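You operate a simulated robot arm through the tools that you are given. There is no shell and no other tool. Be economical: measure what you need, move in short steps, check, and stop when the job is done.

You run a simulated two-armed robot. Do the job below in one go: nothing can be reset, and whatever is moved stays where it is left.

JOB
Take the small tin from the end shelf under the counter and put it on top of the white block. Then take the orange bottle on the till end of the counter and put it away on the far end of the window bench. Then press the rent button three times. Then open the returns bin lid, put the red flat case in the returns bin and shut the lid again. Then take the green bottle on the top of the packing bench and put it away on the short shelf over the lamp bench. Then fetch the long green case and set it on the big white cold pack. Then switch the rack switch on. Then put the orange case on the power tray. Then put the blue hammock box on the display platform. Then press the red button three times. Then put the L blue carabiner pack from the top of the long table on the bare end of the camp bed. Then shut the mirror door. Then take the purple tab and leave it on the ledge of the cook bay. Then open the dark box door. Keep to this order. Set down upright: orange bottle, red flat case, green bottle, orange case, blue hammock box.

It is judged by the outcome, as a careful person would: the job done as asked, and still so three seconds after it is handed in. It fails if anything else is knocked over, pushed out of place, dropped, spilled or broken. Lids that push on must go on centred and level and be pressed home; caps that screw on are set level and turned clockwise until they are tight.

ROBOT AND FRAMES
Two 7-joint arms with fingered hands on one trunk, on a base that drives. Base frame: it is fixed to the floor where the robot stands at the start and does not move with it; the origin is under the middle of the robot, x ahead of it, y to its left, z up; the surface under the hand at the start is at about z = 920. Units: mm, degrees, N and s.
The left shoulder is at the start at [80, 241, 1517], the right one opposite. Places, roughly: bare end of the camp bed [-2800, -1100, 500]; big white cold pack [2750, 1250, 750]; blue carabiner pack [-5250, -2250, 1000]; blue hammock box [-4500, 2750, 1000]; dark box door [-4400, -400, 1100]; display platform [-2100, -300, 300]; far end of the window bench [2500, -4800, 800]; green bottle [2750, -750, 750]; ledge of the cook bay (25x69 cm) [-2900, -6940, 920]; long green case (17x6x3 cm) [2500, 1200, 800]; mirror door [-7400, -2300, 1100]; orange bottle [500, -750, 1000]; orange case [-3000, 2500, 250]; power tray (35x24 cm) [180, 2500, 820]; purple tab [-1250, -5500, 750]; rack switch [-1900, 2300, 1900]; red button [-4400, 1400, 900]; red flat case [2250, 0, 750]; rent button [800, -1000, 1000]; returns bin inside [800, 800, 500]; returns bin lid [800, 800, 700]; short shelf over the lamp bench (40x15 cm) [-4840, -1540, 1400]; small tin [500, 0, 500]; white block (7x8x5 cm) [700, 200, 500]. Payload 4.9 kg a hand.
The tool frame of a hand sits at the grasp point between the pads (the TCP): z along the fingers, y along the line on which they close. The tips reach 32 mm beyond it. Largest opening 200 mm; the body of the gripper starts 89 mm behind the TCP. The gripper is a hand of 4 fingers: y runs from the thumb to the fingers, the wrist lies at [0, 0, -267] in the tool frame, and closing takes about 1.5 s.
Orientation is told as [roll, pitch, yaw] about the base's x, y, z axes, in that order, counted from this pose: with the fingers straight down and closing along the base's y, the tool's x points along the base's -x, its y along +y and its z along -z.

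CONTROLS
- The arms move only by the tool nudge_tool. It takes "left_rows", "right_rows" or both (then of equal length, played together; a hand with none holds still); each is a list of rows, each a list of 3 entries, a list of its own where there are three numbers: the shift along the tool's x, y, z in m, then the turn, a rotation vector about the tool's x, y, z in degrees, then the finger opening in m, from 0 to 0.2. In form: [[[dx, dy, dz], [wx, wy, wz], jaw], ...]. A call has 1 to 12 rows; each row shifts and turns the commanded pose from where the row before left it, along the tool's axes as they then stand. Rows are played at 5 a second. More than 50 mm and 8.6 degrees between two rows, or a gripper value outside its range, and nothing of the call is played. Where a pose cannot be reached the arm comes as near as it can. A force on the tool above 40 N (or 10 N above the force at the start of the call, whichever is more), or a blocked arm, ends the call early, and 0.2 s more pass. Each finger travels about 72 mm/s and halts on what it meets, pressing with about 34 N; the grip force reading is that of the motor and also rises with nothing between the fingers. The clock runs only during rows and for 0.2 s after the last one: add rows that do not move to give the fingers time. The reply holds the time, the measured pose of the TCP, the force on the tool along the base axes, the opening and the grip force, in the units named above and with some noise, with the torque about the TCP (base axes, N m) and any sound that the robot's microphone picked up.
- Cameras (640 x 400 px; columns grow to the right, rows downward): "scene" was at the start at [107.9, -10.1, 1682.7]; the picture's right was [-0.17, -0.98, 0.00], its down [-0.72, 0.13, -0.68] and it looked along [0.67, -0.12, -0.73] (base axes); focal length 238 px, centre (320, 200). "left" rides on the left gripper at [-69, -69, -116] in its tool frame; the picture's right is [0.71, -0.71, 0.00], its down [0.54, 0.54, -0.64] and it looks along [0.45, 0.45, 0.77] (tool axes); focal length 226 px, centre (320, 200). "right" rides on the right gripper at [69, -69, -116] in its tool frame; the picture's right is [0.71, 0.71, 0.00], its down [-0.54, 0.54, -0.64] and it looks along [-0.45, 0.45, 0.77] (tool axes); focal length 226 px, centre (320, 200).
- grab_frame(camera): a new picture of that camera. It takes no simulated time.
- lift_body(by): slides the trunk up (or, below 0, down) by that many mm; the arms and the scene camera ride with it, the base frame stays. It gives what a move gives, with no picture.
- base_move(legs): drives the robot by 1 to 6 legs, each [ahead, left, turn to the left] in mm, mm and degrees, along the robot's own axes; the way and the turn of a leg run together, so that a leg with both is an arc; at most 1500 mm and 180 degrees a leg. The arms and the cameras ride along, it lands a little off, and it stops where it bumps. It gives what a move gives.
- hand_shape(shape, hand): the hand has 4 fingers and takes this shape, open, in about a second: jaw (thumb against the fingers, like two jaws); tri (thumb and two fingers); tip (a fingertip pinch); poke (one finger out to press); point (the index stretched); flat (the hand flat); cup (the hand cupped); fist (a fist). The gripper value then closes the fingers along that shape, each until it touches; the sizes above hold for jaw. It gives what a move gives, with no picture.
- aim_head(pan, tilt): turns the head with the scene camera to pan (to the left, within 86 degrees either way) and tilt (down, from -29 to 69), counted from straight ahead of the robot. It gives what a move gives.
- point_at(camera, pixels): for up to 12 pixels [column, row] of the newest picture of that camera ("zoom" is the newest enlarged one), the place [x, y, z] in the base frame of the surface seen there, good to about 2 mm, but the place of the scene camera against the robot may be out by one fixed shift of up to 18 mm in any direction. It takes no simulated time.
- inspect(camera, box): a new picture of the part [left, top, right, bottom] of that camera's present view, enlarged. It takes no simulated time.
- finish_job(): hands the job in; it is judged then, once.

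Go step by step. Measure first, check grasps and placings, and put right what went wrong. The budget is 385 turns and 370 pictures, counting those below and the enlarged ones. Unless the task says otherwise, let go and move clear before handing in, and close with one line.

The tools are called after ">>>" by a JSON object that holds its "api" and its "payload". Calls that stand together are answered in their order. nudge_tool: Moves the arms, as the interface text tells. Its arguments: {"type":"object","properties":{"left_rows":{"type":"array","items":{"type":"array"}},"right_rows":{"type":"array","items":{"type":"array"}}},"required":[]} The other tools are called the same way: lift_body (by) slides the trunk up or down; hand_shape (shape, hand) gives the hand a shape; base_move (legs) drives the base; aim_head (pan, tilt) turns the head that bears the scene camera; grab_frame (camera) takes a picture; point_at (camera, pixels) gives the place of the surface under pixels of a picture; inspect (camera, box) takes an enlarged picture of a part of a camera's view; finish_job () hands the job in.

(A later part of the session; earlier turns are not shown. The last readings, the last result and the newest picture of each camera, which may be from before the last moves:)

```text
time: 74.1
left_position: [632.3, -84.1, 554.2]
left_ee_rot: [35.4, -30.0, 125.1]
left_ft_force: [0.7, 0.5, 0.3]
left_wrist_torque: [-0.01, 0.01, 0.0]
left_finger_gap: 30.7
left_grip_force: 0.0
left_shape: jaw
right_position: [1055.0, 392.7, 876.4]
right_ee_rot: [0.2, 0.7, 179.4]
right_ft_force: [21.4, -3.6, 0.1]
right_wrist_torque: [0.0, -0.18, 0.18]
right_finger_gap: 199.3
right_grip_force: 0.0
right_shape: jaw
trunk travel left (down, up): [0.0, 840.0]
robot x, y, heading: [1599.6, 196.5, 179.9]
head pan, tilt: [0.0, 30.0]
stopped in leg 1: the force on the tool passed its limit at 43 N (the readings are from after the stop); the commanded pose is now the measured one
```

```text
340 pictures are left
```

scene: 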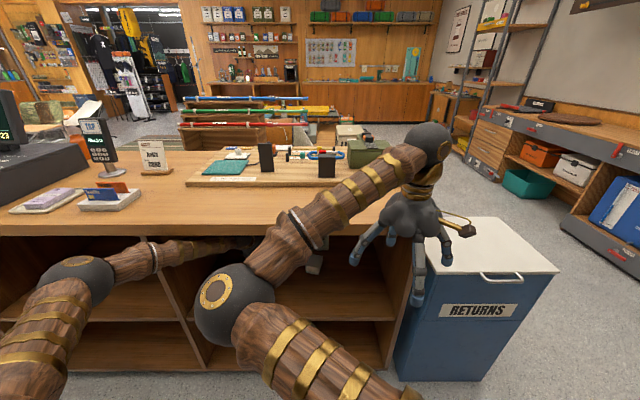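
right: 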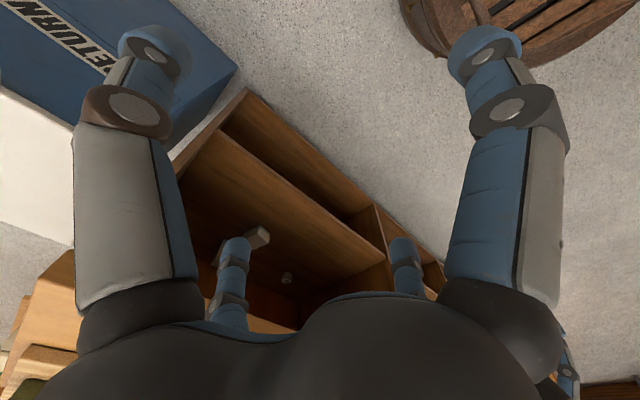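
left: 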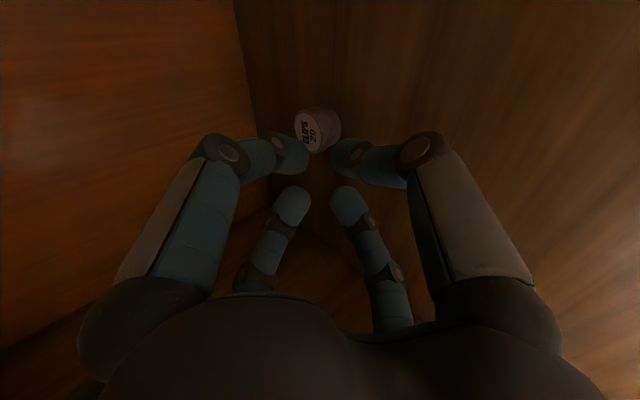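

The right hand's finger touched the counter edge (stop at 43 N; nothing moved visibly). I'll pull the right hand back and raise it well above the counter.

>>> {"api": "nudge_tool", "payload": {"right_rows": [[[0.04, 0, 0], [0, 0, 0], 0.1], [[0, 0, -0.05], [0, 0, 0], 0.1], [[0, 0, -0.05], [0, 0, 0], 0.1], [[0, 0, -0.05], [0, 0, 0], 0.1], [[0, 0, -0.05], [0, 0, 0], 0.1], [[0, 0, -0.05], [0, 0, 0], 0.1], [[0, 0, -0.05], [0, 0, 0], 0.1], [[0, 0, -0.05], [0, 0, 0], 0.1], [[0, 0, -0.05], [0, 0, 0], 0.1]]}}

>>> {"api": "grab_frame", "payload": {"camera": "scene"}}

```text
time: 75.8
left_position: [631.8, -85.3, 552.0]
left_ee_rot: [35.2, -29.8, 125.2]
left_ft_force: [0.6, -0.2, -0.8]
left_wrist_torque: [0.02, -0.01, -0.01]
left_finger_gap: 30.0
left_grip_force: 0.1
left_shape: jaw
right_position: [1072.5, 379.9, 1134.1]
right_ee_rot: [-9.9, 5.2, 177.0]
right_ft_force: [-0.1, -0.2, 0.0]
right_wrist_torque: [-0.02, 0.02, 0.01]
right_finger_gap: 100.5
right_grip_force: 0.1
right_shape: jaw
right hand out of reach, approached as far as the arm can: row 8
trunk travel left (down, up): [0.0, 840.0]
robot x, y, heading: [1597.3, 194.8, 180.1]
head pan, tilt: [0.0, 30.0]
stopped in row 8 (right hand): the arm was blocked; the commanded pose is now the measured one
```

```text
339 pictures are left
```

scene: 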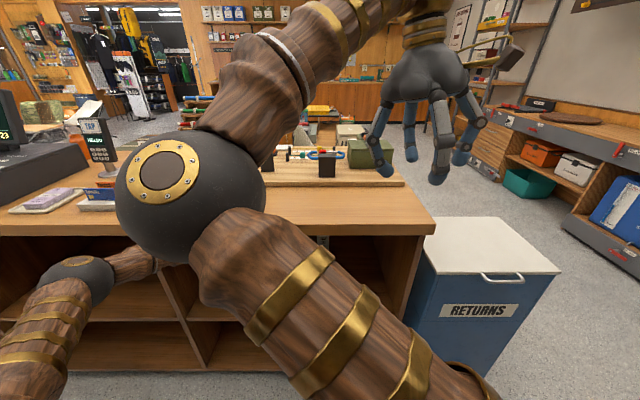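

Right hand is now at z≈1134, clear above the counter. Continue driving in 150 mm.

>>> {"api": "base_move", "payload": {"legs": [[150, 0, 0]]}}

>>> {"api": "grab_frame", "payload": {"camera": "left"}}

>>> {"api": "grab_frame", "payload": {"camera": "scene"}}

```text
time: 76.9
left_position: [595.1, -92.4, 513.5]
left_ee_rot: [32.1, -29.2, 127.5]
left_ft_force: [-0.2, -0.1, -0.5]
left_wrist_torque: [0.0, 0.01, 0.0]
left_finger_gap: 30.0
left_grip_force: 0.0
left_shape: jaw
right_position: [1004.2, 368.8, 1132.7]
right_ee_rot: [-10.3, 5.3, 178.1]
right_ft_force: [0.1, -0.2, -0.8]
right_wrist_torque: [-0.01, -0.03, 0.03]
right_finger_gap: 100.5
right_grip_force: 0.0
right_shape: jaw
trunk travel left (down, up): [0.0, 840.0]
robot x, y, heading: [1532.9, 196.1, -179.1]
head pan, tilt: [0.0, 30.0]
stopped in leg 1: the robot was blocked; the commanded pose is now the measured one
```

```text
338 pictures are left
```

left: 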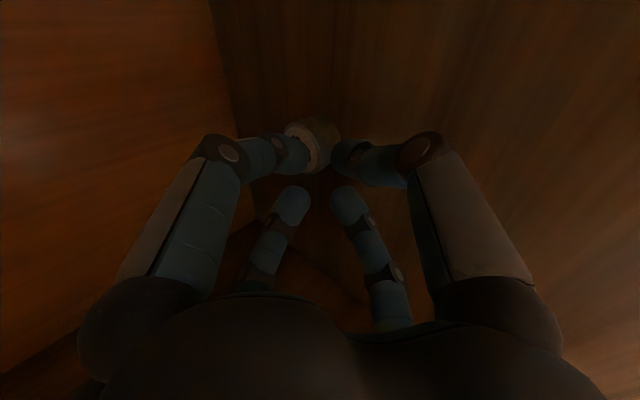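

```text
337 pictures are left
```

scene: 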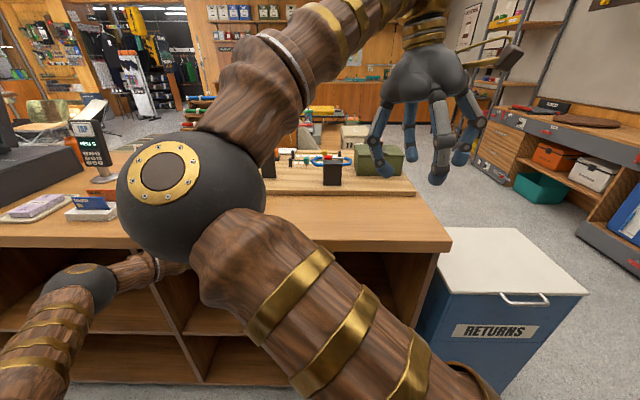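

The left forearm met the counter's underside (hand was pushed back, tin untouched). I'll back out 70 mm, flatten the hand a further ~10°, and stretch the arm straighter.

>>> {"api": "base_move", "payload": {"legs": [[-70, 0, 0]]}}

>>> {"api": "nudge_tool", "payload": {"left_rows": [[[-0.0099, 0.0099, -0.014], [-3.5, -3.5, 0], 0.03], [[0, 0, 0], [-3.5, -3.5, 0], 0.03], [[-0.0161, 0.0161, 0.0328], [0, 0, 0], 0.03], [[-0.0161, 0.0161, 0.0328], [0, 0, 0], 0.03], [[0, 0, 0], [0, 0, 0], 0.03]]}}

>>> {"api": "aim_head", "payload": {"pan": 30, "tilt": 35}}

>>> {"api": "grab_frame", "payload": {"camera": "scene"}}

```text
time: 77.9
left_position: [662.1, -89.8, 519.5]
left_ee_rot: [32.5, -29.3, 127.2]
left_ft_force: [0.3, 0.0, 0.6]
left_wrist_torque: [0.02, -0.01, -0.04]
left_finger_gap: 30.1
left_grip_force: 0.0
left_shape: jaw
right_position: [1074.0, 372.1, 1135.0]
right_ee_rot: [-10.0, 5.2, 178.2]
right_ft_force: [0.5, 0.3, 0.5]
right_wrist_torque: [0.04, 0.05, -0.01]
right_finger_gap: 100.2
right_grip_force: 0.0
right_shape: jaw
trunk travel left (down, up): [0.0, 840.0]
robot x, y, heading: [1604.5, 200.6, -179.1]
head pan, tilt: [0.0, 30.0]
```

```text
time: 79.1
left_position: [581.3, -91.7, 533.9]
left_ee_rot: [42.1, -35.0, 122.2]
left_ft_force: [-0.4, 0.6, 0.0]
left_wrist_torque: [0.01, -0.01, 0.01]
left_finger_gap: 29.9
left_grip_force: 0.0
left_shape: jaw
right_position: [1073.0, 370.7, 1133.9]
right_ee_rot: [-10.1, 5.3, 178.1]
right_ft_force: [-0.4, -0.8, 0.3]
right_wrist_torque: [0.01, 0.04, -0.04]
right_finger_gap: 100.0
right_grip_force: 0.0
right_shape: jaw
trunk travel left (down, up): [0.0, 840.0]
robot x, y, heading: [1603.9, 197.7, -178.9]
head pan, tilt: [0.0, 30.0]
```

```text
time: 80.0
left_position: [580.1, -92.1, 534.6]
left_ee_rot: [42.1, -34.9, 122.2]
left_ft_force: [0.5, 0.2, 0.6]
left_wrist_torque: [-0.02, -0.04, 0.02]
left_finger_gap: 30.0
left_grip_force: 0.1
left_shape: jaw
right_position: [1072.2, 371.9, 1133.4]
right_ee_rot: [-10.0, 5.2, 178.0]
right_ft_force: [-0.5, -1.2, 0.3]
right_wrist_torque: [-0.02, 0.0, -0.02]
right_finger_gap: 100.2
right_grip_force: 0.0
right_shape: jaw
trunk travel left (down, up): [0.0, 840.0]
robot x, y, heading: [1606.1, 200.8, -179.2]
head pan, tilt: [30.0, 35.0]
```

```text
336 pictures are left
```

scene: 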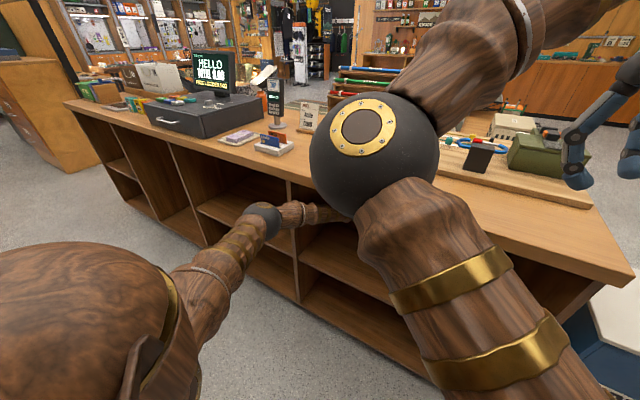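

The arm is straighter now, with the elbow at (262,215). Check heights.

>>> {"api": "point_at", "payload": {"camera": "scene", "pixels": [[265, 208], [292, 208], [325, 212], [285, 182], [285, 177], [240, 235]]}}

>>> {"api": "grab_frame", "payload": {"camera": "left"}}

```text
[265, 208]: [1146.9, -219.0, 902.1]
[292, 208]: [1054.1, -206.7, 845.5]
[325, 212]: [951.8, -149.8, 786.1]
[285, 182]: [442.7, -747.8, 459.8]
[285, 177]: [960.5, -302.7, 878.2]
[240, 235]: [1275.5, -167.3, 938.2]
```

```text
335 pictures are left
```

left: 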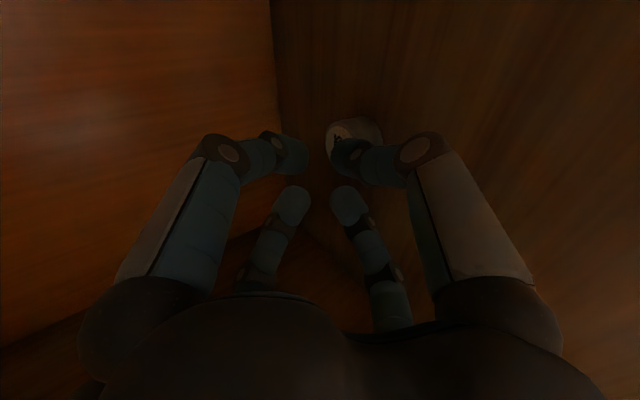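

Clearance suffices (forearm top 845 vs edge underside 878). Drive ahead 100 mm.

>>> {"api": "base_move", "payload": {"legs": [[100, 0, -0.5]]}}

>>> {"api": "grab_frame", "payload": {"camera": "left"}}

```text
time: 81.2
left_position: [480.5, -81.6, 533.3]
left_ee_rot: [42.0, -34.7, 121.7]
left_ft_force: [0.5, 0.0, -1.4]
left_wrist_torque: [0.0, 0.01, 0.04]
left_finger_gap: 30.0
left_grip_force: 0.0
left_shape: jaw
right_position: [975.9, 377.2, 1133.0]
right_ee_rot: [-10.0, 5.3, 177.5]
right_ft_force: [-0.3, -0.6, -0.1]
right_wrist_torque: [-0.01, -0.03, 0.02]
right_finger_gap: 100.0
right_grip_force: 0.0
right_shape: jaw
trunk travel left (down, up): [0.0, 840.0]
robot x, y, heading: [1507.2, 202.9, -179.6]
head pan, tilt: [30.0, 35.0]
```

```text
334 pictures are left
```

left: 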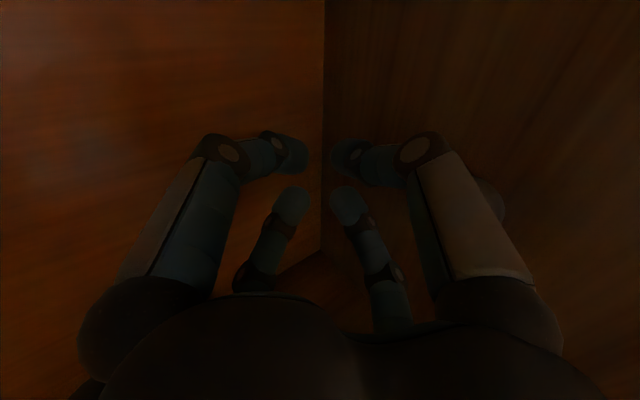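

The tin is now behind the claw (at (490,200)), robot-side. Lower ~34 mm in two steps.

>>> {"api": "nudge_tool", "payload": {"left_rows": [[[0.0104, -0.0104, 0.0103], [0, 0, 0], 0.03], [[0.0095, -0.0095, 0.0094], [0, 0, 0], 0.03], [[0, 0, 0], [0, 0, 0], 0.03]]}}

>>> {"api": "grab_frame", "payload": {"camera": "left"}}

```text
time: 82.0
left_position: [482.8, -81.2, 500.3]
left_ee_rot: [42.0, -34.9, 121.6]
left_ft_force: [-0.4, -0.1, 0.1]
left_wrist_torque: [-0.03, -0.01, 0.04]
left_finger_gap: 30.0
left_grip_force: 0.0
left_shape: jaw
right_position: [978.6, 377.1, 1133.5]
right_ee_rot: [-10.1, 5.3, 177.6]
right_ft_force: [0.2, 0.2, 0.3]
right_wrist_torque: [0.0, 0.02, 0.01]
right_finger_gap: 100.2
right_grip_force: 0.1
right_shape: jaw
trunk travel left (down, up): [0.0, 840.0]
robot x, y, heading: [1506.8, 196.7, -179.5]
head pan, tilt: [30.0, 35.0]
```

```text
333 pictures are left
```

left: 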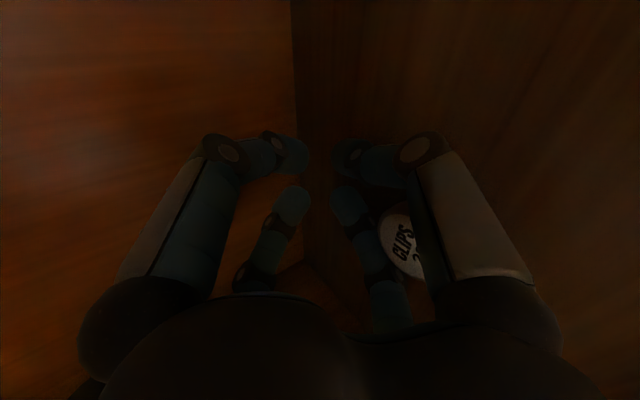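

The tin sits in the V between the two lower fingers. Lower a few mm more and pull back by base 60 mm, then check.

>>> {"api": "nudge_tool", "payload": {"left_rows": [[[0.003, -0.003, 0.003], [0, 0, 0], 0.03], [[0, 0, 0], [0, 0, 0], 0.03]]}}

>>> {"api": "base_move", "payload": {"legs": [[-70, 0, 0]]}}

>>> {"api": "grab_frame", "payload": {"camera": "left"}}

```text
time: 82.6
left_position: [482.8, -81.2, 494.5]
left_ee_rot: [42.1, -34.9, 121.7]
left_ft_force: [-0.2, 1.0, 0.5]
left_wrist_torque: [0.02, -0.01, 0.02]
left_finger_gap: 30.2
left_grip_force: 0.0
left_shape: jaw
right_position: [977.2, 376.5, 1134.1]
right_ee_rot: [-10.1, 5.3, 177.5]
right_ft_force: [0.2, 0.4, -0.7]
right_wrist_torque: [0.01, 0.01, -0.01]
right_finger_gap: 100.0
right_grip_force: 0.0
right_shape: jaw
trunk travel left (down, up): [0.0, 840.0]
robot x, y, heading: [1507.9, 198.3, -179.4]
head pan, tilt: [30.0, 35.0]
```

```text
time: 83.6
left_position: [551.1, -81.6, 496.1]
left_ee_rot: [42.2, -34.8, 121.7]
left_ft_force: [0.3, 0.6, 0.7]
left_wrist_torque: [0.0, -0.03, 0.01]
left_finger_gap: 30.1
left_grip_force: 0.0
left_shape: jaw
right_position: [1047.4, 376.0, 1134.1]
right_ee_rot: [-10.0, 5.2, 177.5]
right_ft_force: [1.0, 0.7, 0.3]
right_wrist_torque: [-0.02, 0.04, 0.0]
right_finger_gap: 100.1
right_grip_force: 0.0
right_shape: jaw
trunk travel left (down, up): [0.0, 840.0]
robot x, y, heading: [1574.7, 198.7, -179.5]
head pan, tilt: [30.0, 35.0]
```

```text
332 pictures are left
```

left: 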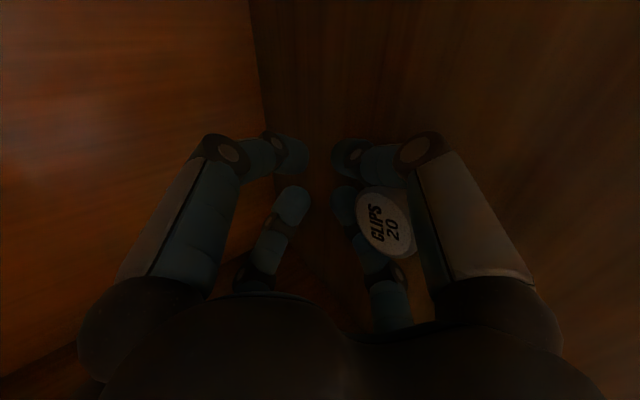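

The tin is nestled, upright. Pull another 140 mm.

>>> {"api": "base_move", "payload": {"legs": [[-140, 0, 0]]}}

>>> {"api": "grab_frame", "payload": {"camera": "left"}}

>>> {"api": "point_at", "payload": {"camera": "left", "pixels": [[380, 205], [390, 230], [370, 220]]}}

```text
time: 84.9
left_position: [693.0, -83.1, 495.5]
left_ee_rot: [42.2, -34.8, 121.7]
left_ft_force: [0.0, -0.9, 0.7]
left_wrist_torque: [0.01, -0.03, 0.0]
left_finger_gap: 30.1
left_grip_force: 0.0
left_shape: jaw
right_position: [1187.6, 377.1, 1135.0]
right_ee_rot: [-10.1, 5.2, 177.6]
right_ft_force: [0.0, 1.0, 0.3]
right_wrist_torque: [-0.05, 0.05, -0.04]
right_finger_gap: 99.8
right_grip_force: 0.1
right_shape: jaw
trunk travel left (down, up): [0.0, 840.0]
robot x, y, heading: [1718.4, 199.1, -179.4]
head pan, tilt: [30.0, 35.0]
```

```text
331 pictures are left
```

left: 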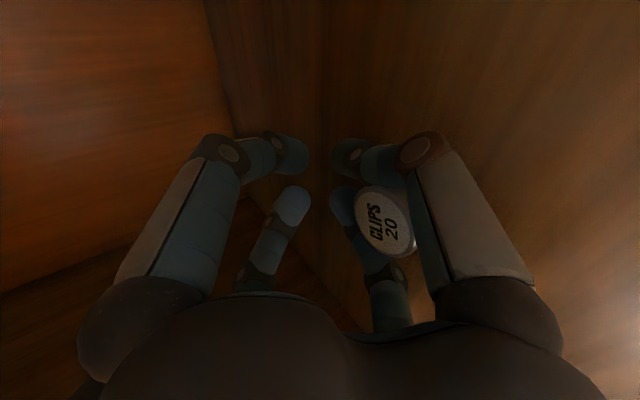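

```text
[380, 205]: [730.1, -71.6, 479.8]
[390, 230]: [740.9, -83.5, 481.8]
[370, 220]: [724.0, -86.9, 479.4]
```

The tin is at (732,-82). Pull 60 mm more, then free the claw by moving forward and up.

>>> {"api": "base_move", "payload": {"legs": [[-60, 0, 0]]}}

>>> {"api": "nudge_tool", "payload": {"left_rows": [[[-0.0162, 0.0162, 0.0328], [0, 0, 0], 0.03], [[0, 0, 0], [0, 0, 0], 0.03], [[-0.0232, 0.0232, -0.0228], [0, 0, 0], 0.03], [[-0.0232, 0.0232, -0.0228], [0, 0, 0], 0.03], [[0, 0, 0], [0, 0, 0], 0.03]]}}

>>> {"api": "grab_frame", "payload": {"camera": "left"}}

```text
time: 85.9
left_position: [751.6, -83.1, 496.5]
left_ee_rot: [42.2, -35.0, 121.7]
left_ft_force: [-0.3, 0.4, 1.4]
left_wrist_torque: [0.01, -0.01, -0.05]
left_finger_gap: 30.2
left_grip_force: 0.1
left_shape: jaw
right_position: [1245.6, 377.4, 1134.7]
right_ee_rot: [-10.1, 5.2, 177.6]
right_ft_force: [1.2, 0.9, -0.3]
right_wrist_torque: [-0.02, 0.09, 0.03]
right_finger_gap: 100.1
right_grip_force: 0.0
right_shape: jaw
trunk travel left (down, up): [0.0, 840.0]
robot x, y, heading: [1774.2, 198.8, -179.4]
head pan, tilt: [30.0, 35.0]
```

```text
time: 87.1
left_position: [707.1, -81.3, 574.0]
left_ee_rot: [42.0, -34.7, 121.8]
left_ft_force: [-0.3, -0.1, -0.4]
left_wrist_torque: [0.01, 0.01, 0.01]
left_finger_gap: 30.1
left_grip_force: 0.1
left_shape: jaw
right_position: [1244.8, 377.5, 1133.8]
right_ee_rot: [-10.1, 5.3, 177.6]
right_ft_force: [-0.4, -0.6, 0.7]
right_wrist_torque: [0.03, -0.05, -0.03]
right_finger_gap: 100.2
right_grip_force: 0.1
right_shape: jaw
trunk travel left (down, up): [0.0, 840.0]
robot x, y, heading: [1774.4, 202.0, -179.5]
head pan, tilt: [30.0, 35.0]
```

```text
330 pictures are left
```

left: 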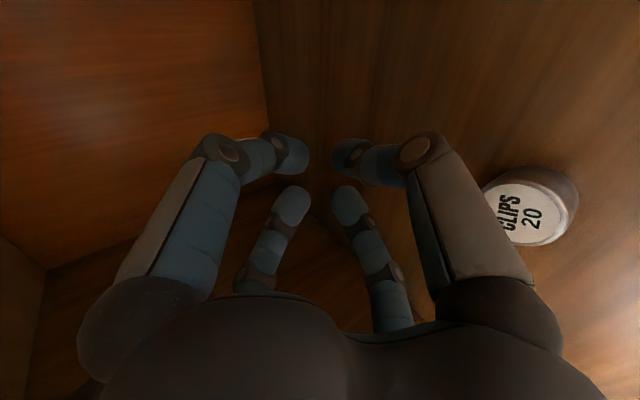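

Now steepen the hand above the tin (to ~65°), opening to 70 mm.

>>> {"api": "nudge_tool", "payload": {"left_rows": [[[0.0166, -0.0166, -0.0336], [0, 0, 0], 0.07], [[0.0166, -0.0166, -0.0336], [0, 0, 0], 0.07], [[0.0203, -0.0203, 0.02], [0, 0, 0], 0.07], [[0, 0, 0], [5.3, 5.3, 0], 0.07], [[0, 0, 0], [5.3, 5.3, 0], 0.07], [[0, 0, 0], [5.3, 5.3, 0], 0.07], [[0, 0, 0], [5.3, 5.3, 0], 0.07], [[0, 0, 0], [0, 0, 0], 0.07]]}}

>>> {"api": "grab_frame", "payload": {"camera": "left"}}

>>> {"api": "grab_frame", "payload": {"camera": "scene"}}

```text
time: 88.9
left_position: [791.4, -84.5, 542.2]
left_ee_rot: [15.7, -16.3, 133.0]
left_ft_force: [-0.2, 0.3, 0.2]
left_wrist_torque: [0.01, 0.0, -0.05]
left_finger_gap: 69.8
left_grip_force: 0.1
left_shape: jaw
right_position: [1244.0, 378.1, 1133.6]
right_ee_rot: [-10.1, 5.3, 177.7]
right_ft_force: [0.5, -0.2, 0.3]
right_wrist_torque: [0.0, -0.01, -0.01]
right_finger_gap: 100.1
right_grip_force: 0.0
right_shape: jaw
trunk travel left (down, up): [0.0, 840.0]
robot x, y, heading: [1774.9, 198.0, -179.6]
head pan, tilt: [30.0, 35.0]
```

```text
329 pictures are left
```

left: 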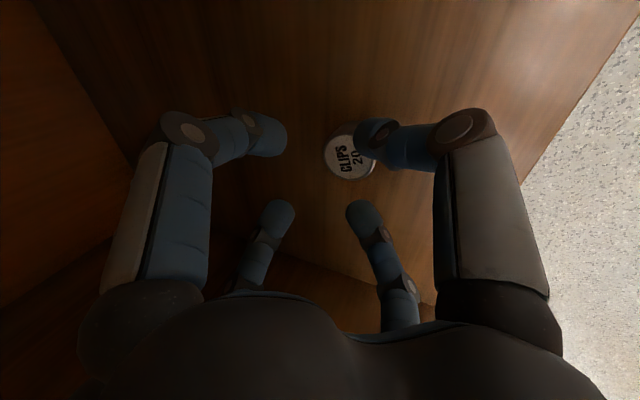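

```text
328 pictures are left
```

scene: 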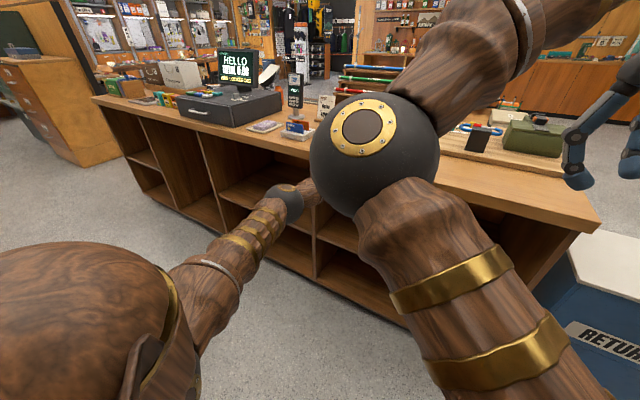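

Good pose (tilt ≈22°). Measure the tin relative to the TCP.

>>> {"api": "point_at", "payload": {"camera": "left", "pixels": [[340, 150], [350, 165], [345, 140], [352, 155], [328, 150], [352, 177]]}}

```text
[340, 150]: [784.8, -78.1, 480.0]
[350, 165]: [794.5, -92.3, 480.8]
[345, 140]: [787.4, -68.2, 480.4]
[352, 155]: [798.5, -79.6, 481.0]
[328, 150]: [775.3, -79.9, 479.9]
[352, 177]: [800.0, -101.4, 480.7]
```

Tin centre ≈(796,-81). Align so the fingers centre on it and descend to z≈492 with 58 mm opening, then close.

>>> {"api": "nudge_tool", "payload": {"left_rows": [[[0.007, -0.0112, -0.0054], [0, 0, 0], 0.06], [[0.0068, -0.0068, 0.0231], [0, 0, 0], 0.058], [[0.0068, -0.0068, 0.0231], [0, 0, 0], 0.058], [[0, 0, 0], [0, 0, 0], 0.058]]}}

>>> {"api": "grab_frame", "payload": {"camera": "left"}}

```text
time: 89.9
left_position: [804.4, -79.6, 493.4]
left_ee_rot: [15.6, -16.4, 132.9]
left_ft_force: [1.8, 0.2, 2.2]
left_wrist_torque: [0.01, -0.06, -0.02]
left_finger_gap: 58.5
left_grip_force: 0.0
left_shape: jaw
right_position: [1245.1, 378.4, 1133.4]
right_ee_rot: [-10.1, 5.3, 177.7]
right_ft_force: [0.8, 0.2, 0.1]
right_wrist_torque: [0.0, 0.01, 0.02]
right_finger_gap: 100.3
right_grip_force: 0.0
right_shape: jaw
trunk travel left (down, up): [0.0, 840.0]
robot x, y, heading: [1772.4, 198.2, -179.4]
head pan, tilt: [30.0, 35.0]
```

```text
327 pictures are left
```

left: 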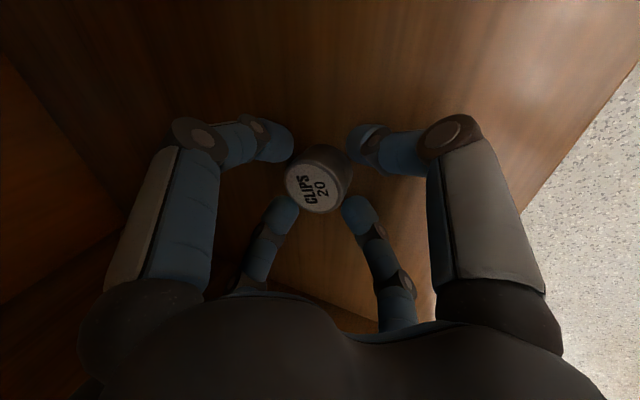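

The tin is centred between the four fingers. Close on it and lift slightly.

>>> {"api": "nudge_tool", "payload": {"left_rows": [[[0, 0, 0], [0, 0, 0], 0.03], [[0, 0, 0], [0, 0, 0], 0.03], [[0, 0, 0], [0, 0, 0], 0.03], [[0, 0, 0], [0, 0, 0], 0.03], [[-0.0081, 0.0081, -0.0277], [0, 0, 0], 0.03], [[-0.0081, 0.0081, -0.0277], [0, 0, 0], 0.03], [[0, 0, 0], [0, 0, 0], 0.03]]}}

>>> {"api": "grab_frame", "payload": {"camera": "left"}}

```text
time: 91.5
left_position: [805.7, -79.3, 552.8]
left_ee_rot: [15.7, -16.3, 133.0]
left_ft_force: [-0.6, 0.1, -0.3]
left_wrist_torque: [-0.06, 0.0, -0.01]
left_finger_gap: 47.4
left_grip_force: 33.8
left_shape: jaw
right_position: [1244.7, 378.1, 1134.3]
right_ee_rot: [-10.1, 5.2, 177.7]
right_ft_force: [0.8, -0.5, -0.1]
right_wrist_torque: [-0.01, 0.01, 0.02]
right_finger_gap: 100.3
right_grip_force: 0.0
right_shape: jaw
trunk travel left (down, up): [0.0, 840.0]
robot x, y, heading: [1778.4, 200.3, -179.1]
head pan, tilt: [30.0, 35.0]
```

```text
326 pictures are left
```

left: 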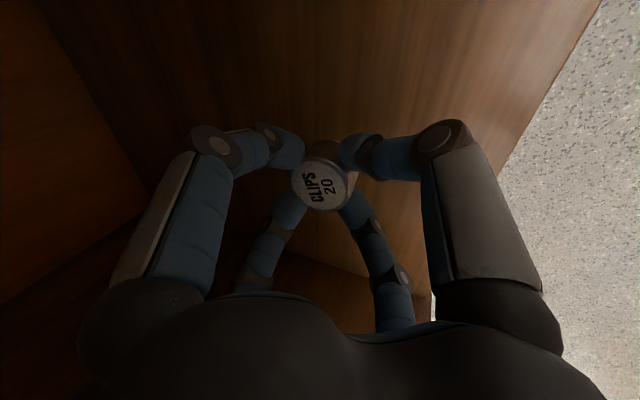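

Tin is held (bottom ≈43 mm below TCP). Look for the block with the right camera and left camera.

>>> {"api": "grab_frame", "payload": {"camera": "right"}}

>>> {"api": "aim_head", "payload": {"pan": -10, "tilt": 35}}

>>> {"api": "grab_frame", "payload": {"camera": "scene"}}

```text
325 pictures are left
```

right: 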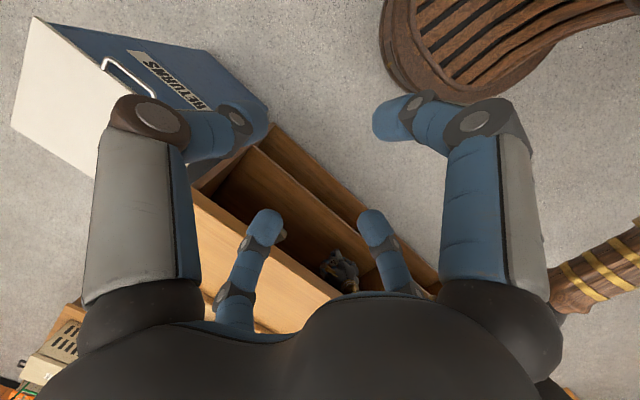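

```text
time: 92.5
left_position: [805.8, -79.3, 551.7]
left_ee_rot: [15.7, -16.3, 133.0]
left_ft_force: [0.6, 0.3, -0.4]
left_wrist_torque: [-0.02, -0.02, 0.0]
left_finger_gap: 47.4
left_grip_force: 34.4
left_shape: jaw
right_position: [1245.1, 376.8, 1133.2]
right_ee_rot: [-10.1, 5.3, 177.6]
right_ft_force: [0.2, -0.3, -0.1]
right_wrist_torque: [-0.02, 0.0, -0.01]
right_finger_gap: 100.4
right_grip_force: 0.0
right_shape: jaw
trunk travel left (down, up): [0.0, 840.0]
robot x, y, heading: [1773.9, 198.2, -179.5]
head pan, tilt: [-10.0, 35.0]
```

```text
324 pictures are left
```

scene: 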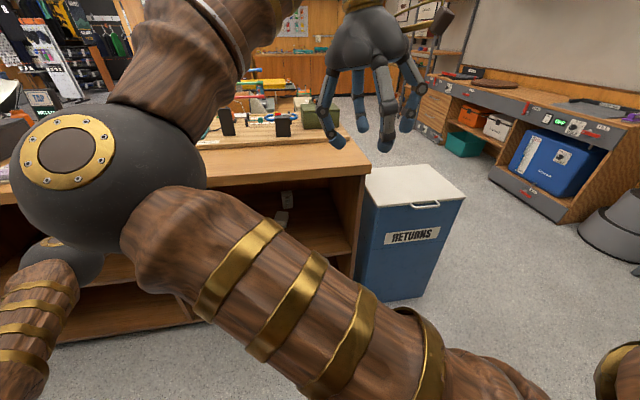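

The block is visible at (283,217). Zoom.

>>> {"api": "inspect", "payload": {"camera": "scene", "box": [240, 175, 340, 237]}}

```text
6.40 times, centred on (290, 206) of scene
```

zoom: 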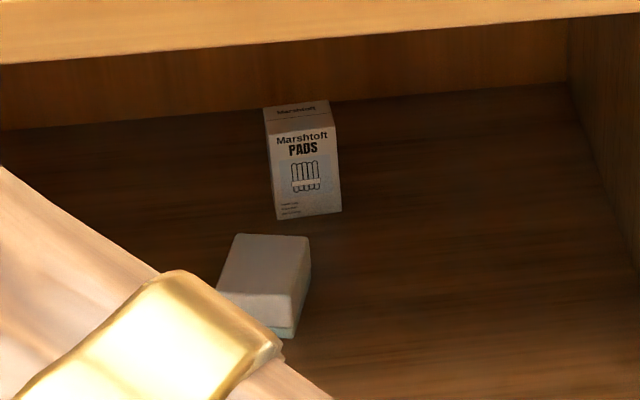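

>>> {"api": "point_at", "payload": {"camera": "zoom", "pixels": [[238, 238], [304, 240], [292, 294], [222, 282], [265, 265], [305, 270], [278, 215], [338, 210], [270, 108], [328, 105], [290, 330], [450, 220]]}}

```text
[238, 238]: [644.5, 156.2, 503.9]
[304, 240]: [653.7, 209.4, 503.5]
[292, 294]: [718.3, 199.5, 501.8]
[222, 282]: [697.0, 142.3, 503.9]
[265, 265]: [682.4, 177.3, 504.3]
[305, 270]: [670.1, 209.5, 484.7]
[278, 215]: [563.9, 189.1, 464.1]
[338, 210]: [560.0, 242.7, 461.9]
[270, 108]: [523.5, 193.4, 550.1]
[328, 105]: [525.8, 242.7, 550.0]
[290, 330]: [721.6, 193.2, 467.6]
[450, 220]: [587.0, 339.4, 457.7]
```

Block top centre ≈(684,174), top z≈495 (wrist-camera frame). I'll shift the base right 255 mm, flatten the hand ~15°, and reach out before driving in.

>>> {"api": "base_move", "payload": {"legs": [[0, -255, -0.6]]}}

>>> {"api": "nudge_tool", "payload": {"left_rows": [[[0, 0, 0], [-5.48, -5.48, 0], 0.03], [[0, 0, 0], [-5.48, -5.48, 0], 0.03], [[0, 0, 0], [0, 0, 0], 0.03]]}}

>>> {"api": "grab_frame", "payload": {"camera": "left"}}

```text
time: 94.3
left_position: [800.2, 184.3, 551.6]
left_ee_rot: [15.7, -16.3, 132.0]
left_ft_force: [0.2, 0.6, -0.7]
left_wrist_torque: [0.0, 0.0, 0.02]
left_finger_gap: 47.6
left_grip_force: 34.8
left_shape: jaw
right_position: [1246.9, 634.0, 1132.7]
right_ee_rot: [-10.1, 5.3, 176.7]
right_ft_force: [-0.3, 0.8, -0.4]
right_wrist_torque: [-0.02, 0.01, 0.01]
right_finger_gap: 100.2
right_grip_force: 0.1
right_shape: jaw
trunk travel left (down, up): [0.0, 840.0]
robot x, y, heading: [1773.3, 450.0, 179.9]
head pan, tilt: [-10.0, 35.0]
```

```text
time: 95.1
left_position: [801.2, 184.6, 552.1]
left_ee_rot: [28.4, -26.5, 127.7]
left_ft_force: [0.2, 0.1, -0.4]
left_wrist_torque: [-0.03, 0.0, -0.03]
left_finger_gap: 47.7
left_grip_force: 34.2
left_shape: jaw
right_position: [1247.7, 634.4, 1132.5]
right_ee_rot: [-10.1, 5.2, 176.7]
right_ft_force: [0.0, -0.4, -0.3]
right_wrist_torque: [-0.01, -0.01, 0.01]
right_finger_gap: 100.3
right_grip_force: 0.1
right_shape: jaw
trunk travel left (down, up): [0.0, 840.0]
robot x, y, heading: [1773.3, 445.4, 179.7]
head pan, tilt: [-10.0, 35.0]
```

```text
322 pictures are left
```

left: 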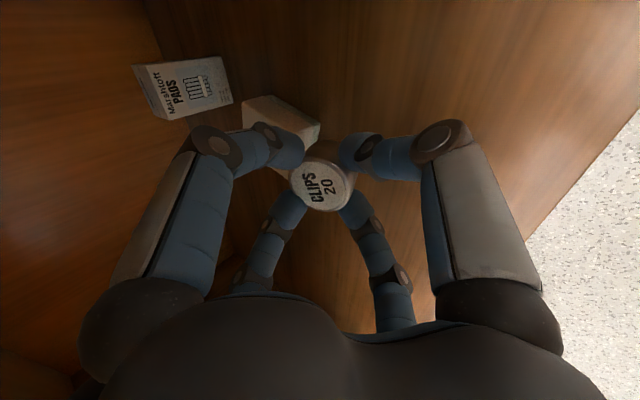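

The block is visible at (280,120). Measure it with the left camera for precision.

>>> {"api": "point_at", "payload": {"camera": "left", "pixels": [[250, 115], [268, 100], [285, 118], [300, 140], [312, 140], [316, 130], [247, 122], [258, 99], [295, 145]]}}

>>> {"api": "inspect", "payload": {"camera": "left", "box": [230, 80, 340, 150]}}

```text
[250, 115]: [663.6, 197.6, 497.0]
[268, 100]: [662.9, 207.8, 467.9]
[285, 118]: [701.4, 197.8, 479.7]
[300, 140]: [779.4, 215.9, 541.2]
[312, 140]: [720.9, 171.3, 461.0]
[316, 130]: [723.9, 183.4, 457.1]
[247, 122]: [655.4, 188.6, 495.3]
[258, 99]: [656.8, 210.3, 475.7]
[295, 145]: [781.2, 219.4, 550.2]
```

```text
5.71 times, centred on (285, 115) of left
```

zoom: 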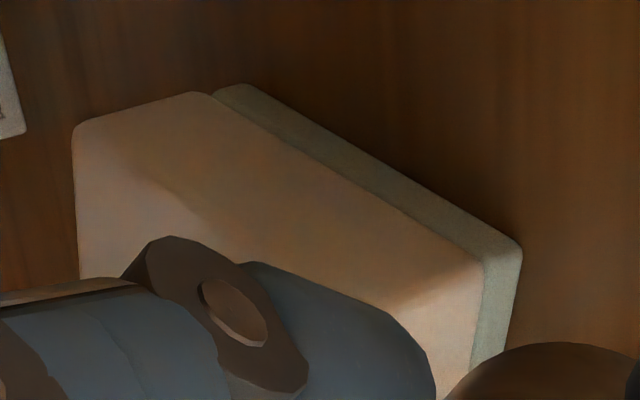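

Block confirmed (centre ≈(685,175)). Reach 37 mm further and 8 mm sideways, then drive in 65 mm.

>>> {"api": "nudge_tool", "payload": {"left_rows": [[[-0.0145, 0.0267, 0.0228], [0, 0, 0], 0.03], [[0, 0, 0], [0, 0, 0], 0.03]]}}

>>> {"api": "base_move", "payload": {"legs": [[64, 0, 0]]}}

>>> {"api": "grab_frame", "payload": {"camera": "left"}}

```text
time: 95.7
left_position: [763.9, 175.2, 551.8]
left_ee_rot: [28.3, -26.5, 127.7]
left_ft_force: [-0.2, -0.4, 0.5]
left_wrist_torque: [0.04, 0.0, -0.03]
left_finger_gap: 47.6
left_grip_force: 34.4
left_shape: jaw
right_position: [1248.0, 632.8, 1134.0]
right_ee_rot: [-10.1, 5.2, 176.7]
right_ft_force: [1.3, -0.9, 0.6]
right_wrist_torque: [0.01, 0.01, 0.03]
right_finger_gap: 100.2
right_grip_force: 0.1
right_shape: jaw
trunk travel left (down, up): [0.0, 840.0]
robot x, y, heading: [1777.9, 448.0, 179.8]
head pan, tilt: [-10.0, 35.0]
```

```text
time: 96.7
left_position: [699.5, 176.1, 548.9]
left_ee_rot: [28.2, -26.4, 127.8]
left_ft_force: [-0.2, 0.6, -1.8]
left_wrist_torque: [0.01, -0.01, 0.02]
left_finger_gap: 47.7
left_grip_force: 34.1
left_shape: jaw
right_position: [1181.4, 633.9, 1133.2]
right_ee_rot: [-10.1, 5.3, 176.7]
right_ft_force: [-0.7, 0.4, -0.7]
right_wrist_torque: [0.0, -0.04, -0.03]
right_finger_gap: 100.4
right_grip_force: 0.0
right_shape: jaw
trunk travel left (down, up): [0.0, 840.0]
robot x, y, heading: [1707.7, 444.5, 180.0]
head pan, tilt: [-10.0, 35.0]
```

```text
320 pictures are left
```

left: 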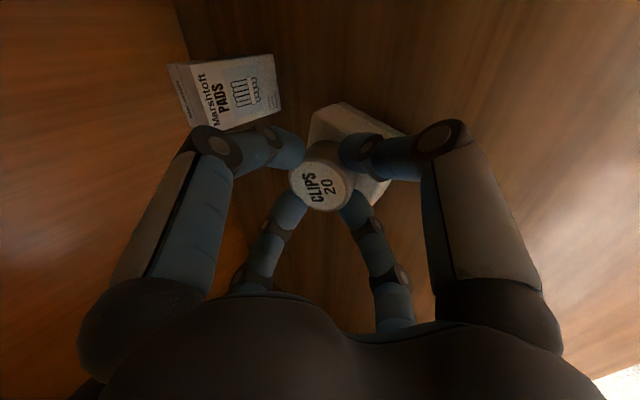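

In position over the block. Lower until light contact.

>>> {"api": "nudge_tool", "payload": {"left_rows": [[[0.0026, -0.0026, 0.0047], [0, 0, 0], 0.03], [[0.0017, -0.0017, 0.0032], [0, 0, 0], 0.03], [[0, 0, 0], [0, 0, 0], 0.03]]}}

>>> {"api": "grab_frame", "payload": {"camera": "left"}}

```text
time: 97.5
left_position: [701.1, 175.2, 540.1]
left_ee_rot: [28.3, -26.4, 127.7]
left_ft_force: [-0.5, 0.6, -0.5]
left_wrist_torque: [0.01, -0.01, 0.0]
left_finger_gap: 47.4
left_grip_force: 34.0
left_shape: jaw
right_position: [1182.5, 634.1, 1134.2]
right_ee_rot: [-10.0, 5.4, 176.7]
right_ft_force: [-0.5, 0.9, 0.1]
right_wrist_torque: [0.0, 0.01, -0.03]
right_finger_gap: 100.2
right_grip_force: 0.1
right_shape: jaw
trunk travel left (down, up): [0.0, 840.0]
robot x, y, heading: [1708.8, 447.4, 180.0]
head pan, tilt: [-10.0, 35.0]
```

```text
319 pictures are left
```

left: 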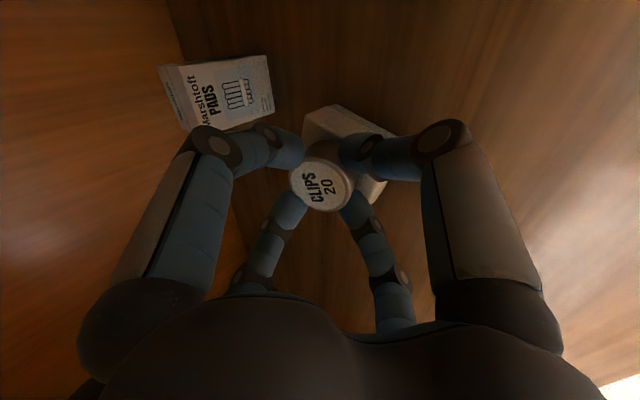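

No contact yet; creep down in 2 mm steps.

>>> {"api": "nudge_tool", "payload": {"left_rows": [[[0.0009, -0.0009, 0.0016], [0, 0, 0], 0.03], [[0, 0, 0], [0, 0, 0], 0.03], [[0.0009, -0.0009, 0.0016], [0, 0, 0], 0.03], [[0, 0, 0], [0, 0, 0], 0.03]]}}

>>> {"api": "point_at", "payload": {"camera": "left", "pixels": [[305, 185], [335, 185], [320, 170], [320, 205]]}}

```text
time: 98.5
left_position: [701.1, 176.1, 539.6]
left_ee_rot: [28.5, -26.5, 127.6]
left_ft_force: [0.1, -0.5, 11.2]
left_wrist_torque: [0.06, -0.05, 0.02]
left_finger_gap: 47.6
left_grip_force: 34.0
left_shape: jaw
right_position: [1184.6, 634.5, 1134.0]
right_ee_rot: [-10.1, 5.1, 176.8]
right_ft_force: [-1.1, -0.1, 0.0]
right_wrist_torque: [0.0, -0.01, -0.02]
right_finger_gap: 100.3
right_grip_force: 0.2
right_shape: jaw
trunk travel left (down, up): [0.0, 840.0]
robot x, y, heading: [1715.6, 449.3, 179.7]
head pan, tilt: [-10.0, 35.0]
```

```text
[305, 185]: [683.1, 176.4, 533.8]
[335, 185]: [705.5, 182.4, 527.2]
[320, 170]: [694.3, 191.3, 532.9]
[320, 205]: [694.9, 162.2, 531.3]
```

Contact (11 N). The tin's over the block's middle; release gently.

>>> {"api": "nudge_tool", "payload": {"left_rows": [[[0, 0, 0], [0, 0, 0], 0.052], [[0, 0, 0], [0, 0, 0], 0.058], [[0, 0, 0], [0, 0, 0], 0.065], [[0, 0, 0], [0, 0, 0], 0.072], [[0, 0, 0], [0, 0, 0], 0.075]]}}

>>> {"api": "grab_frame", "payload": {"camera": "left"}}

```text
time: 99.7
left_position: [700.5, 176.3, 538.3]
left_ee_rot: [28.2, -26.5, 127.8]
left_ft_force: [-0.3, 0.2, 6.9]
left_wrist_torque: [-0.13, -0.03, -0.02]
left_finger_gap: 73.3
left_grip_force: 0.1
left_shape: jaw
right_position: [1183.8, 632.7, 1133.4]
right_ee_rot: [-10.2, 5.3, 176.7]
right_ft_force: [-0.9, 0.1, 0.1]
right_wrist_torque: [0.03, 0.02, 0.0]
right_finger_gap: 100.5
right_grip_force: 0.1
right_shape: jaw
trunk travel left (down, up): [0.0, 840.0]
robot x, y, heading: [1710.9, 451.2, 180.0]
head pan, tilt: [-10.0, 35.0]
```

```text
318 pictures are left
```

left: 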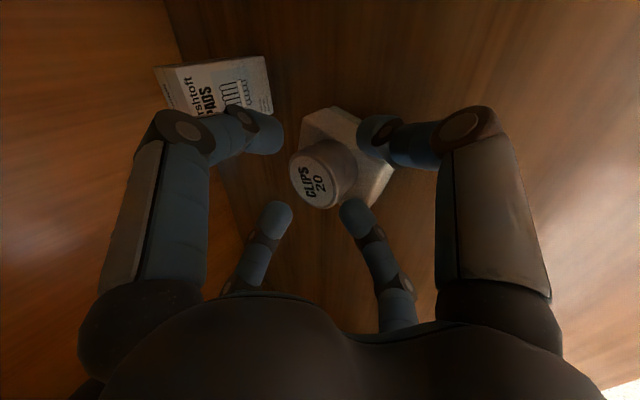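

The tin stands flat on the block. Withdraw straight up, then look.

>>> {"api": "nudge_tool", "payload": {"left_rows": [[[-0.0109, 0.0109, -0.0197], [0, 0, 0], 0.075], [[-0.0174, 0.0174, -0.0315], [0, 0, 0], 0.075], [[0, 0, 0], [0, 0, 0], 0.075]]}}

>>> {"api": "grab_frame", "payload": {"camera": "left"}}

```text
time: 100.7
left_position: [721.8, 183.5, 554.0]
left_ee_rot: [25.1, -24.7, 128.2]
left_ft_force: [-0.6, -0.8, -0.2]
left_wrist_torque: [0.0, -0.04, -0.01]
left_finger_gap: 74.8
left_grip_force: 0.0
left_shape: jaw
right_position: [1179.8, 632.3, 1135.0]
right_ee_rot: [-10.4, 5.5, 176.8]
right_ft_force: [0.2, 1.0, 0.4]
right_wrist_torque: [-0.01, -0.02, -0.01]
right_finger_gap: 100.3
right_grip_force: 0.0
right_shape: jaw
trunk travel left (down, up): [0.0, 840.0]
robot x, y, heading: [1713.0, 454.5, 179.7]
head pan, tilt: [-10.0, 35.0]
stopped in row 3 (left hand): the arm was blocked; the commanded pose is now the measured one
```

```text
317 pictures are left
```

left: 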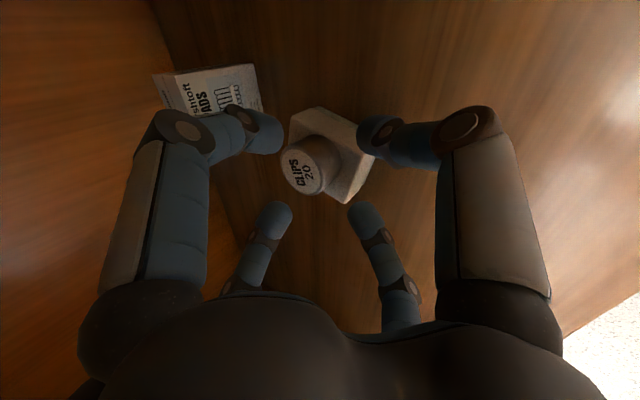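

The forearm touched the counter edge, but the lower fingers are now behind the tin and the upper ones above it, so I can back straight out.

>>> {"api": "base_move", "payload": {"legs": [[-70, 0, 0]]}}

>>> {"api": "grab_frame", "payload": {"camera": "left"}}

```text
time: 101.7
left_position: [789.3, 183.1, 570.0]
left_ee_rot: [26.2, -25.2, 127.8]
left_ft_force: [-0.3, 0.8, 1.1]
left_wrist_torque: [-0.01, 0.02, -0.01]
left_finger_gap: 74.6
left_grip_force: 0.0
left_shape: jaw
right_position: [1257.2, 634.8, 1135.1]
right_ee_rot: [-10.1, 5.2, 176.7]
right_ft_force: [0.2, -0.6, -0.7]
right_wrist_torque: [0.02, 0.06, 0.01]
right_finger_gap: 100.2
right_grip_force: 0.0
right_shape: jaw
trunk travel left (down, up): [0.0, 840.0]
robot x, y, heading: [1783.6, 447.7, 179.7]
head pan, tilt: [-10.0, 35.0]
```

```text
316 pictures are left
```

left: 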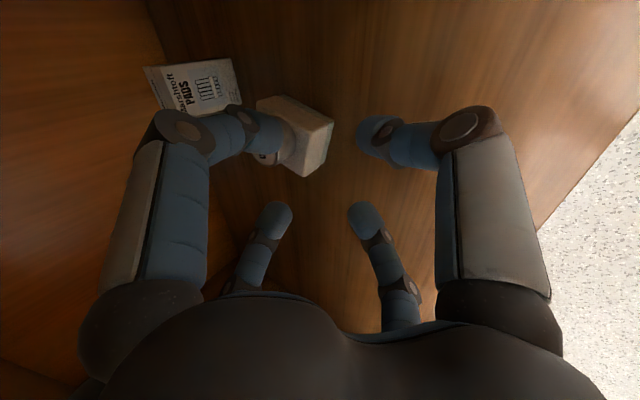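

Tin stays on the block. Retract the left arm fully from the shelf.

>>> {"api": "nudge_tool", "payload": {"left_rows": [[[0.0273, -0.0273, -0.0286], [0, 0, 0], 0.075], [[0.0273, -0.0273, -0.0286], [0, 0, 0], 0.075], [[0.0273, -0.0273, -0.0286], [0, 0, 0], 0.075], [[0.0273, -0.0273, -0.0286], [0, 0, 0], 0.075], [[0.0273, -0.0273, -0.0286], [0, 0, 0], 0.075], [[0.0273, -0.0273, -0.0286], [0, 0, 0], 0.075], [[0.0273, -0.0273, -0.0286], [0, 0, 0], 0.075], [[0.0273, -0.0273, -0.0286], [0, 0, 0], 0.075]]}}

>>> {"api": "grab_frame", "payload": {"camera": "scene"}}

>>> {"api": "grab_frame", "payload": {"camera": "left"}}

```text
time: 103.5
left_position: [1172.0, 172.6, 575.1]
left_ee_rot: [26.2, -25.2, 127.8]
left_ft_force: [-0.7, -0.4, 1.4]
left_wrist_torque: [-0.01, 0.03, 0.0]
left_finger_gap: 74.7
left_grip_force: 0.1
left_shape: jaw
right_position: [1255.7, 634.4, 1135.4]
right_ee_rot: [-10.1, 5.2, 176.7]
right_ft_force: [1.4, -1.0, 0.7]
right_wrist_torque: [0.0, 0.0, -0.02]
right_finger_gap: 100.3
right_grip_force: 0.1
right_shape: jaw
trunk travel left (down, up): [0.0, 840.0]
robot x, y, heading: [1781.0, 446.5, 179.7]
head pan, tilt: [-10.0, 35.0]
```

```text
315 pictures are left
```

scene: 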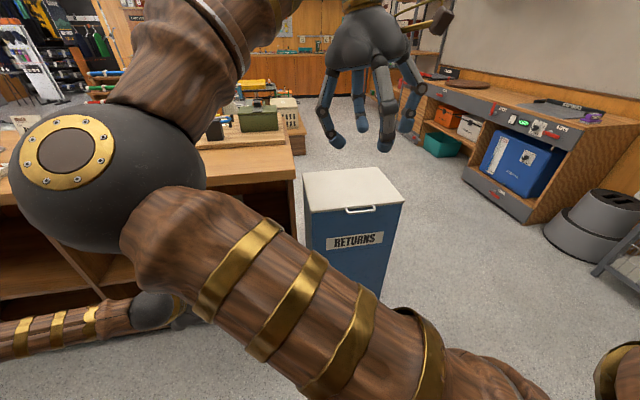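

```text
314 pictures are left
```

left: 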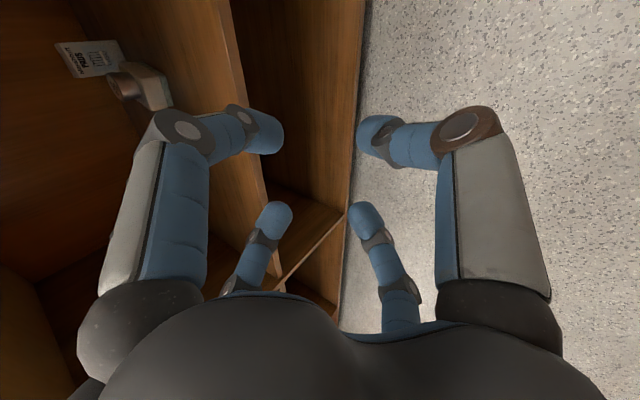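

Task 1 is done: the tin stands on the block (128,85). Now raise the trunk, square up the hands, and go look at the till end.

>>> {"api": "lift_body", "payload": {"by": 400}}

>>> {"api": "nudge_tool", "payload": {"left_rows": [[[0, 0, -0.02], [5.2, 5.2, 0], 0.1], [[0, 0, -0.02], [5.2, 5.2, 0], 0.1], [[0, 0, -0.02], [5.2, 5.2, 0], 0.1], [[0, 0, -0.02], [5.2, 5.2, 0], 0.1], [[0, 0, -0.02], [5.2, 5.2, 0], 0.1], [[0, 0, -0.03], [0, 0, -7.5], 0.1], [[0, 0, -0.03], [0, 0, -7.5], 0.1], [[0, 0, -0.03], [0, 0, -7.5], 0.1], [[0, 0, -0.03], [0, 0, -7.5], 0.1], [[0, 0, -0.03], [0, 0, -7.5], 0.1], [[0, 0, -0.03], [0, 0, -7.5], 0.1]]}}

>>> {"api": "base_move", "payload": {"legs": [[0, 1300, 0]]}}

>>> {"api": "aim_head", "payload": {"pan": 0, "tilt": 45}}

>>> {"api": "grab_frame", "payload": {"camera": "scene"}}

```text
time: 107.4
left_position: [1171.5, 174.1, 973.6]
left_ee_rot: [26.1, -25.2, 127.9]
left_ft_force: [0.2, 0.4, -0.1]
left_wrist_torque: [-0.01, 0.02, 0.01]
left_finger_gap: 74.9
left_grip_force: 0.1
left_shape: jaw
right_position: [1254.2, 633.7, 1533.9]
right_ee_rot: [-10.1, 5.4, 176.7]
right_ft_force: [0.0, -0.2, 0.4]
right_wrist_torque: [0.01, 0.0, -0.01]
right_finger_gap: 100.2
right_grip_force: 0.1
right_shape: jaw
trunk travel left (down, up): [-400.0, 440.0]
robot x, y, heading: [1785.7, 446.6, 179.7]
head pan, tilt: [-10.0, 35.0]
```

```text
time: 109.8
left_position: [1204.0, 167.2, 1246.4]
left_ee_rot: [-1.0, 1.3, 178.5]
left_ft_force: [-0.2, -0.1, -0.4]
left_wrist_torque: [-0.02, 0.0, -0.01]
left_finger_gap: 99.7
left_grip_force: 0.1
left_shape: jaw
right_position: [1255.4, 634.7, 1533.4]
right_ee_rot: [-10.1, 5.2, 176.7]
right_ft_force: [-0.2, 0.6, -0.4]
right_wrist_torque: [-0.01, 0.04, 0.03]
right_finger_gap: 100.2
right_grip_force: 0.0
right_shape: jaw
trunk travel left (down, up): [-400.0, 440.0]
robot x, y, heading: [1782.8, 448.9, 179.5]
head pan, tilt: [-10.0, 35.0]
```

```text
time: 116.3
left_position: [1215.4, -1152.3, 1246.1]
left_ee_rot: [-0.9, 1.1, 179.6]
left_ft_force: [-0.1, -0.5, -0.2]
left_wrist_torque: [-0.03, -0.01, 0.01]
left_finger_gap: 99.6
left_grip_force: 0.1
left_shape: jaw
right_position: [1256.8, -684.4, 1533.4]
right_ee_rot: [-10.1, 5.3, 177.9]
right_ft_force: [-0.6, -0.2, 0.5]
right_wrist_torque: [0.01, 0.02, -0.01]
right_finger_gap: 100.2
right_grip_force: 0.0
right_shape: jaw
trunk travel left (down, up): [-400.0, 440.0]
robot x, y, heading: [1790.0, -858.8, -179.3]
head pan, tilt: [-10.0, 35.0]
```

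```text
time: 117.1
left_position: [1215.7, -1153.1, 1246.0]
left_ee_rot: [-1.3, 1.1, 179.5]
left_ft_force: [0.3, -0.1, 0.2]
left_wrist_torque: [-0.03, -0.03, -0.03]
left_finger_gap: 99.5
left_grip_force: 0.2
left_shape: jaw
right_position: [1256.7, -685.2, 1532.7]
right_ee_rot: [-10.1, 5.3, 177.8]
right_ft_force: [0.6, 0.5, -1.1]
right_wrist_torque: [-0.02, 0.0, 0.02]
right_finger_gap: 100.2
right_grip_force: 0.1
right_shape: jaw
trunk travel left (down, up): [-400.0, 440.0]
robot x, y, heading: [1786.2, -861.4, -179.0]
head pan, tilt: [0.0, 45.0]
```

```text
313 pictures are left
```

scene: 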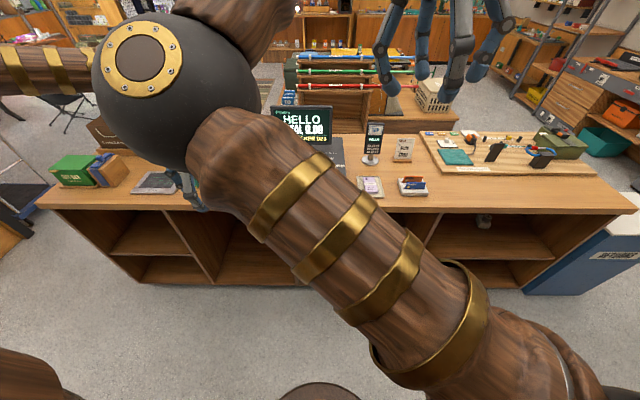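

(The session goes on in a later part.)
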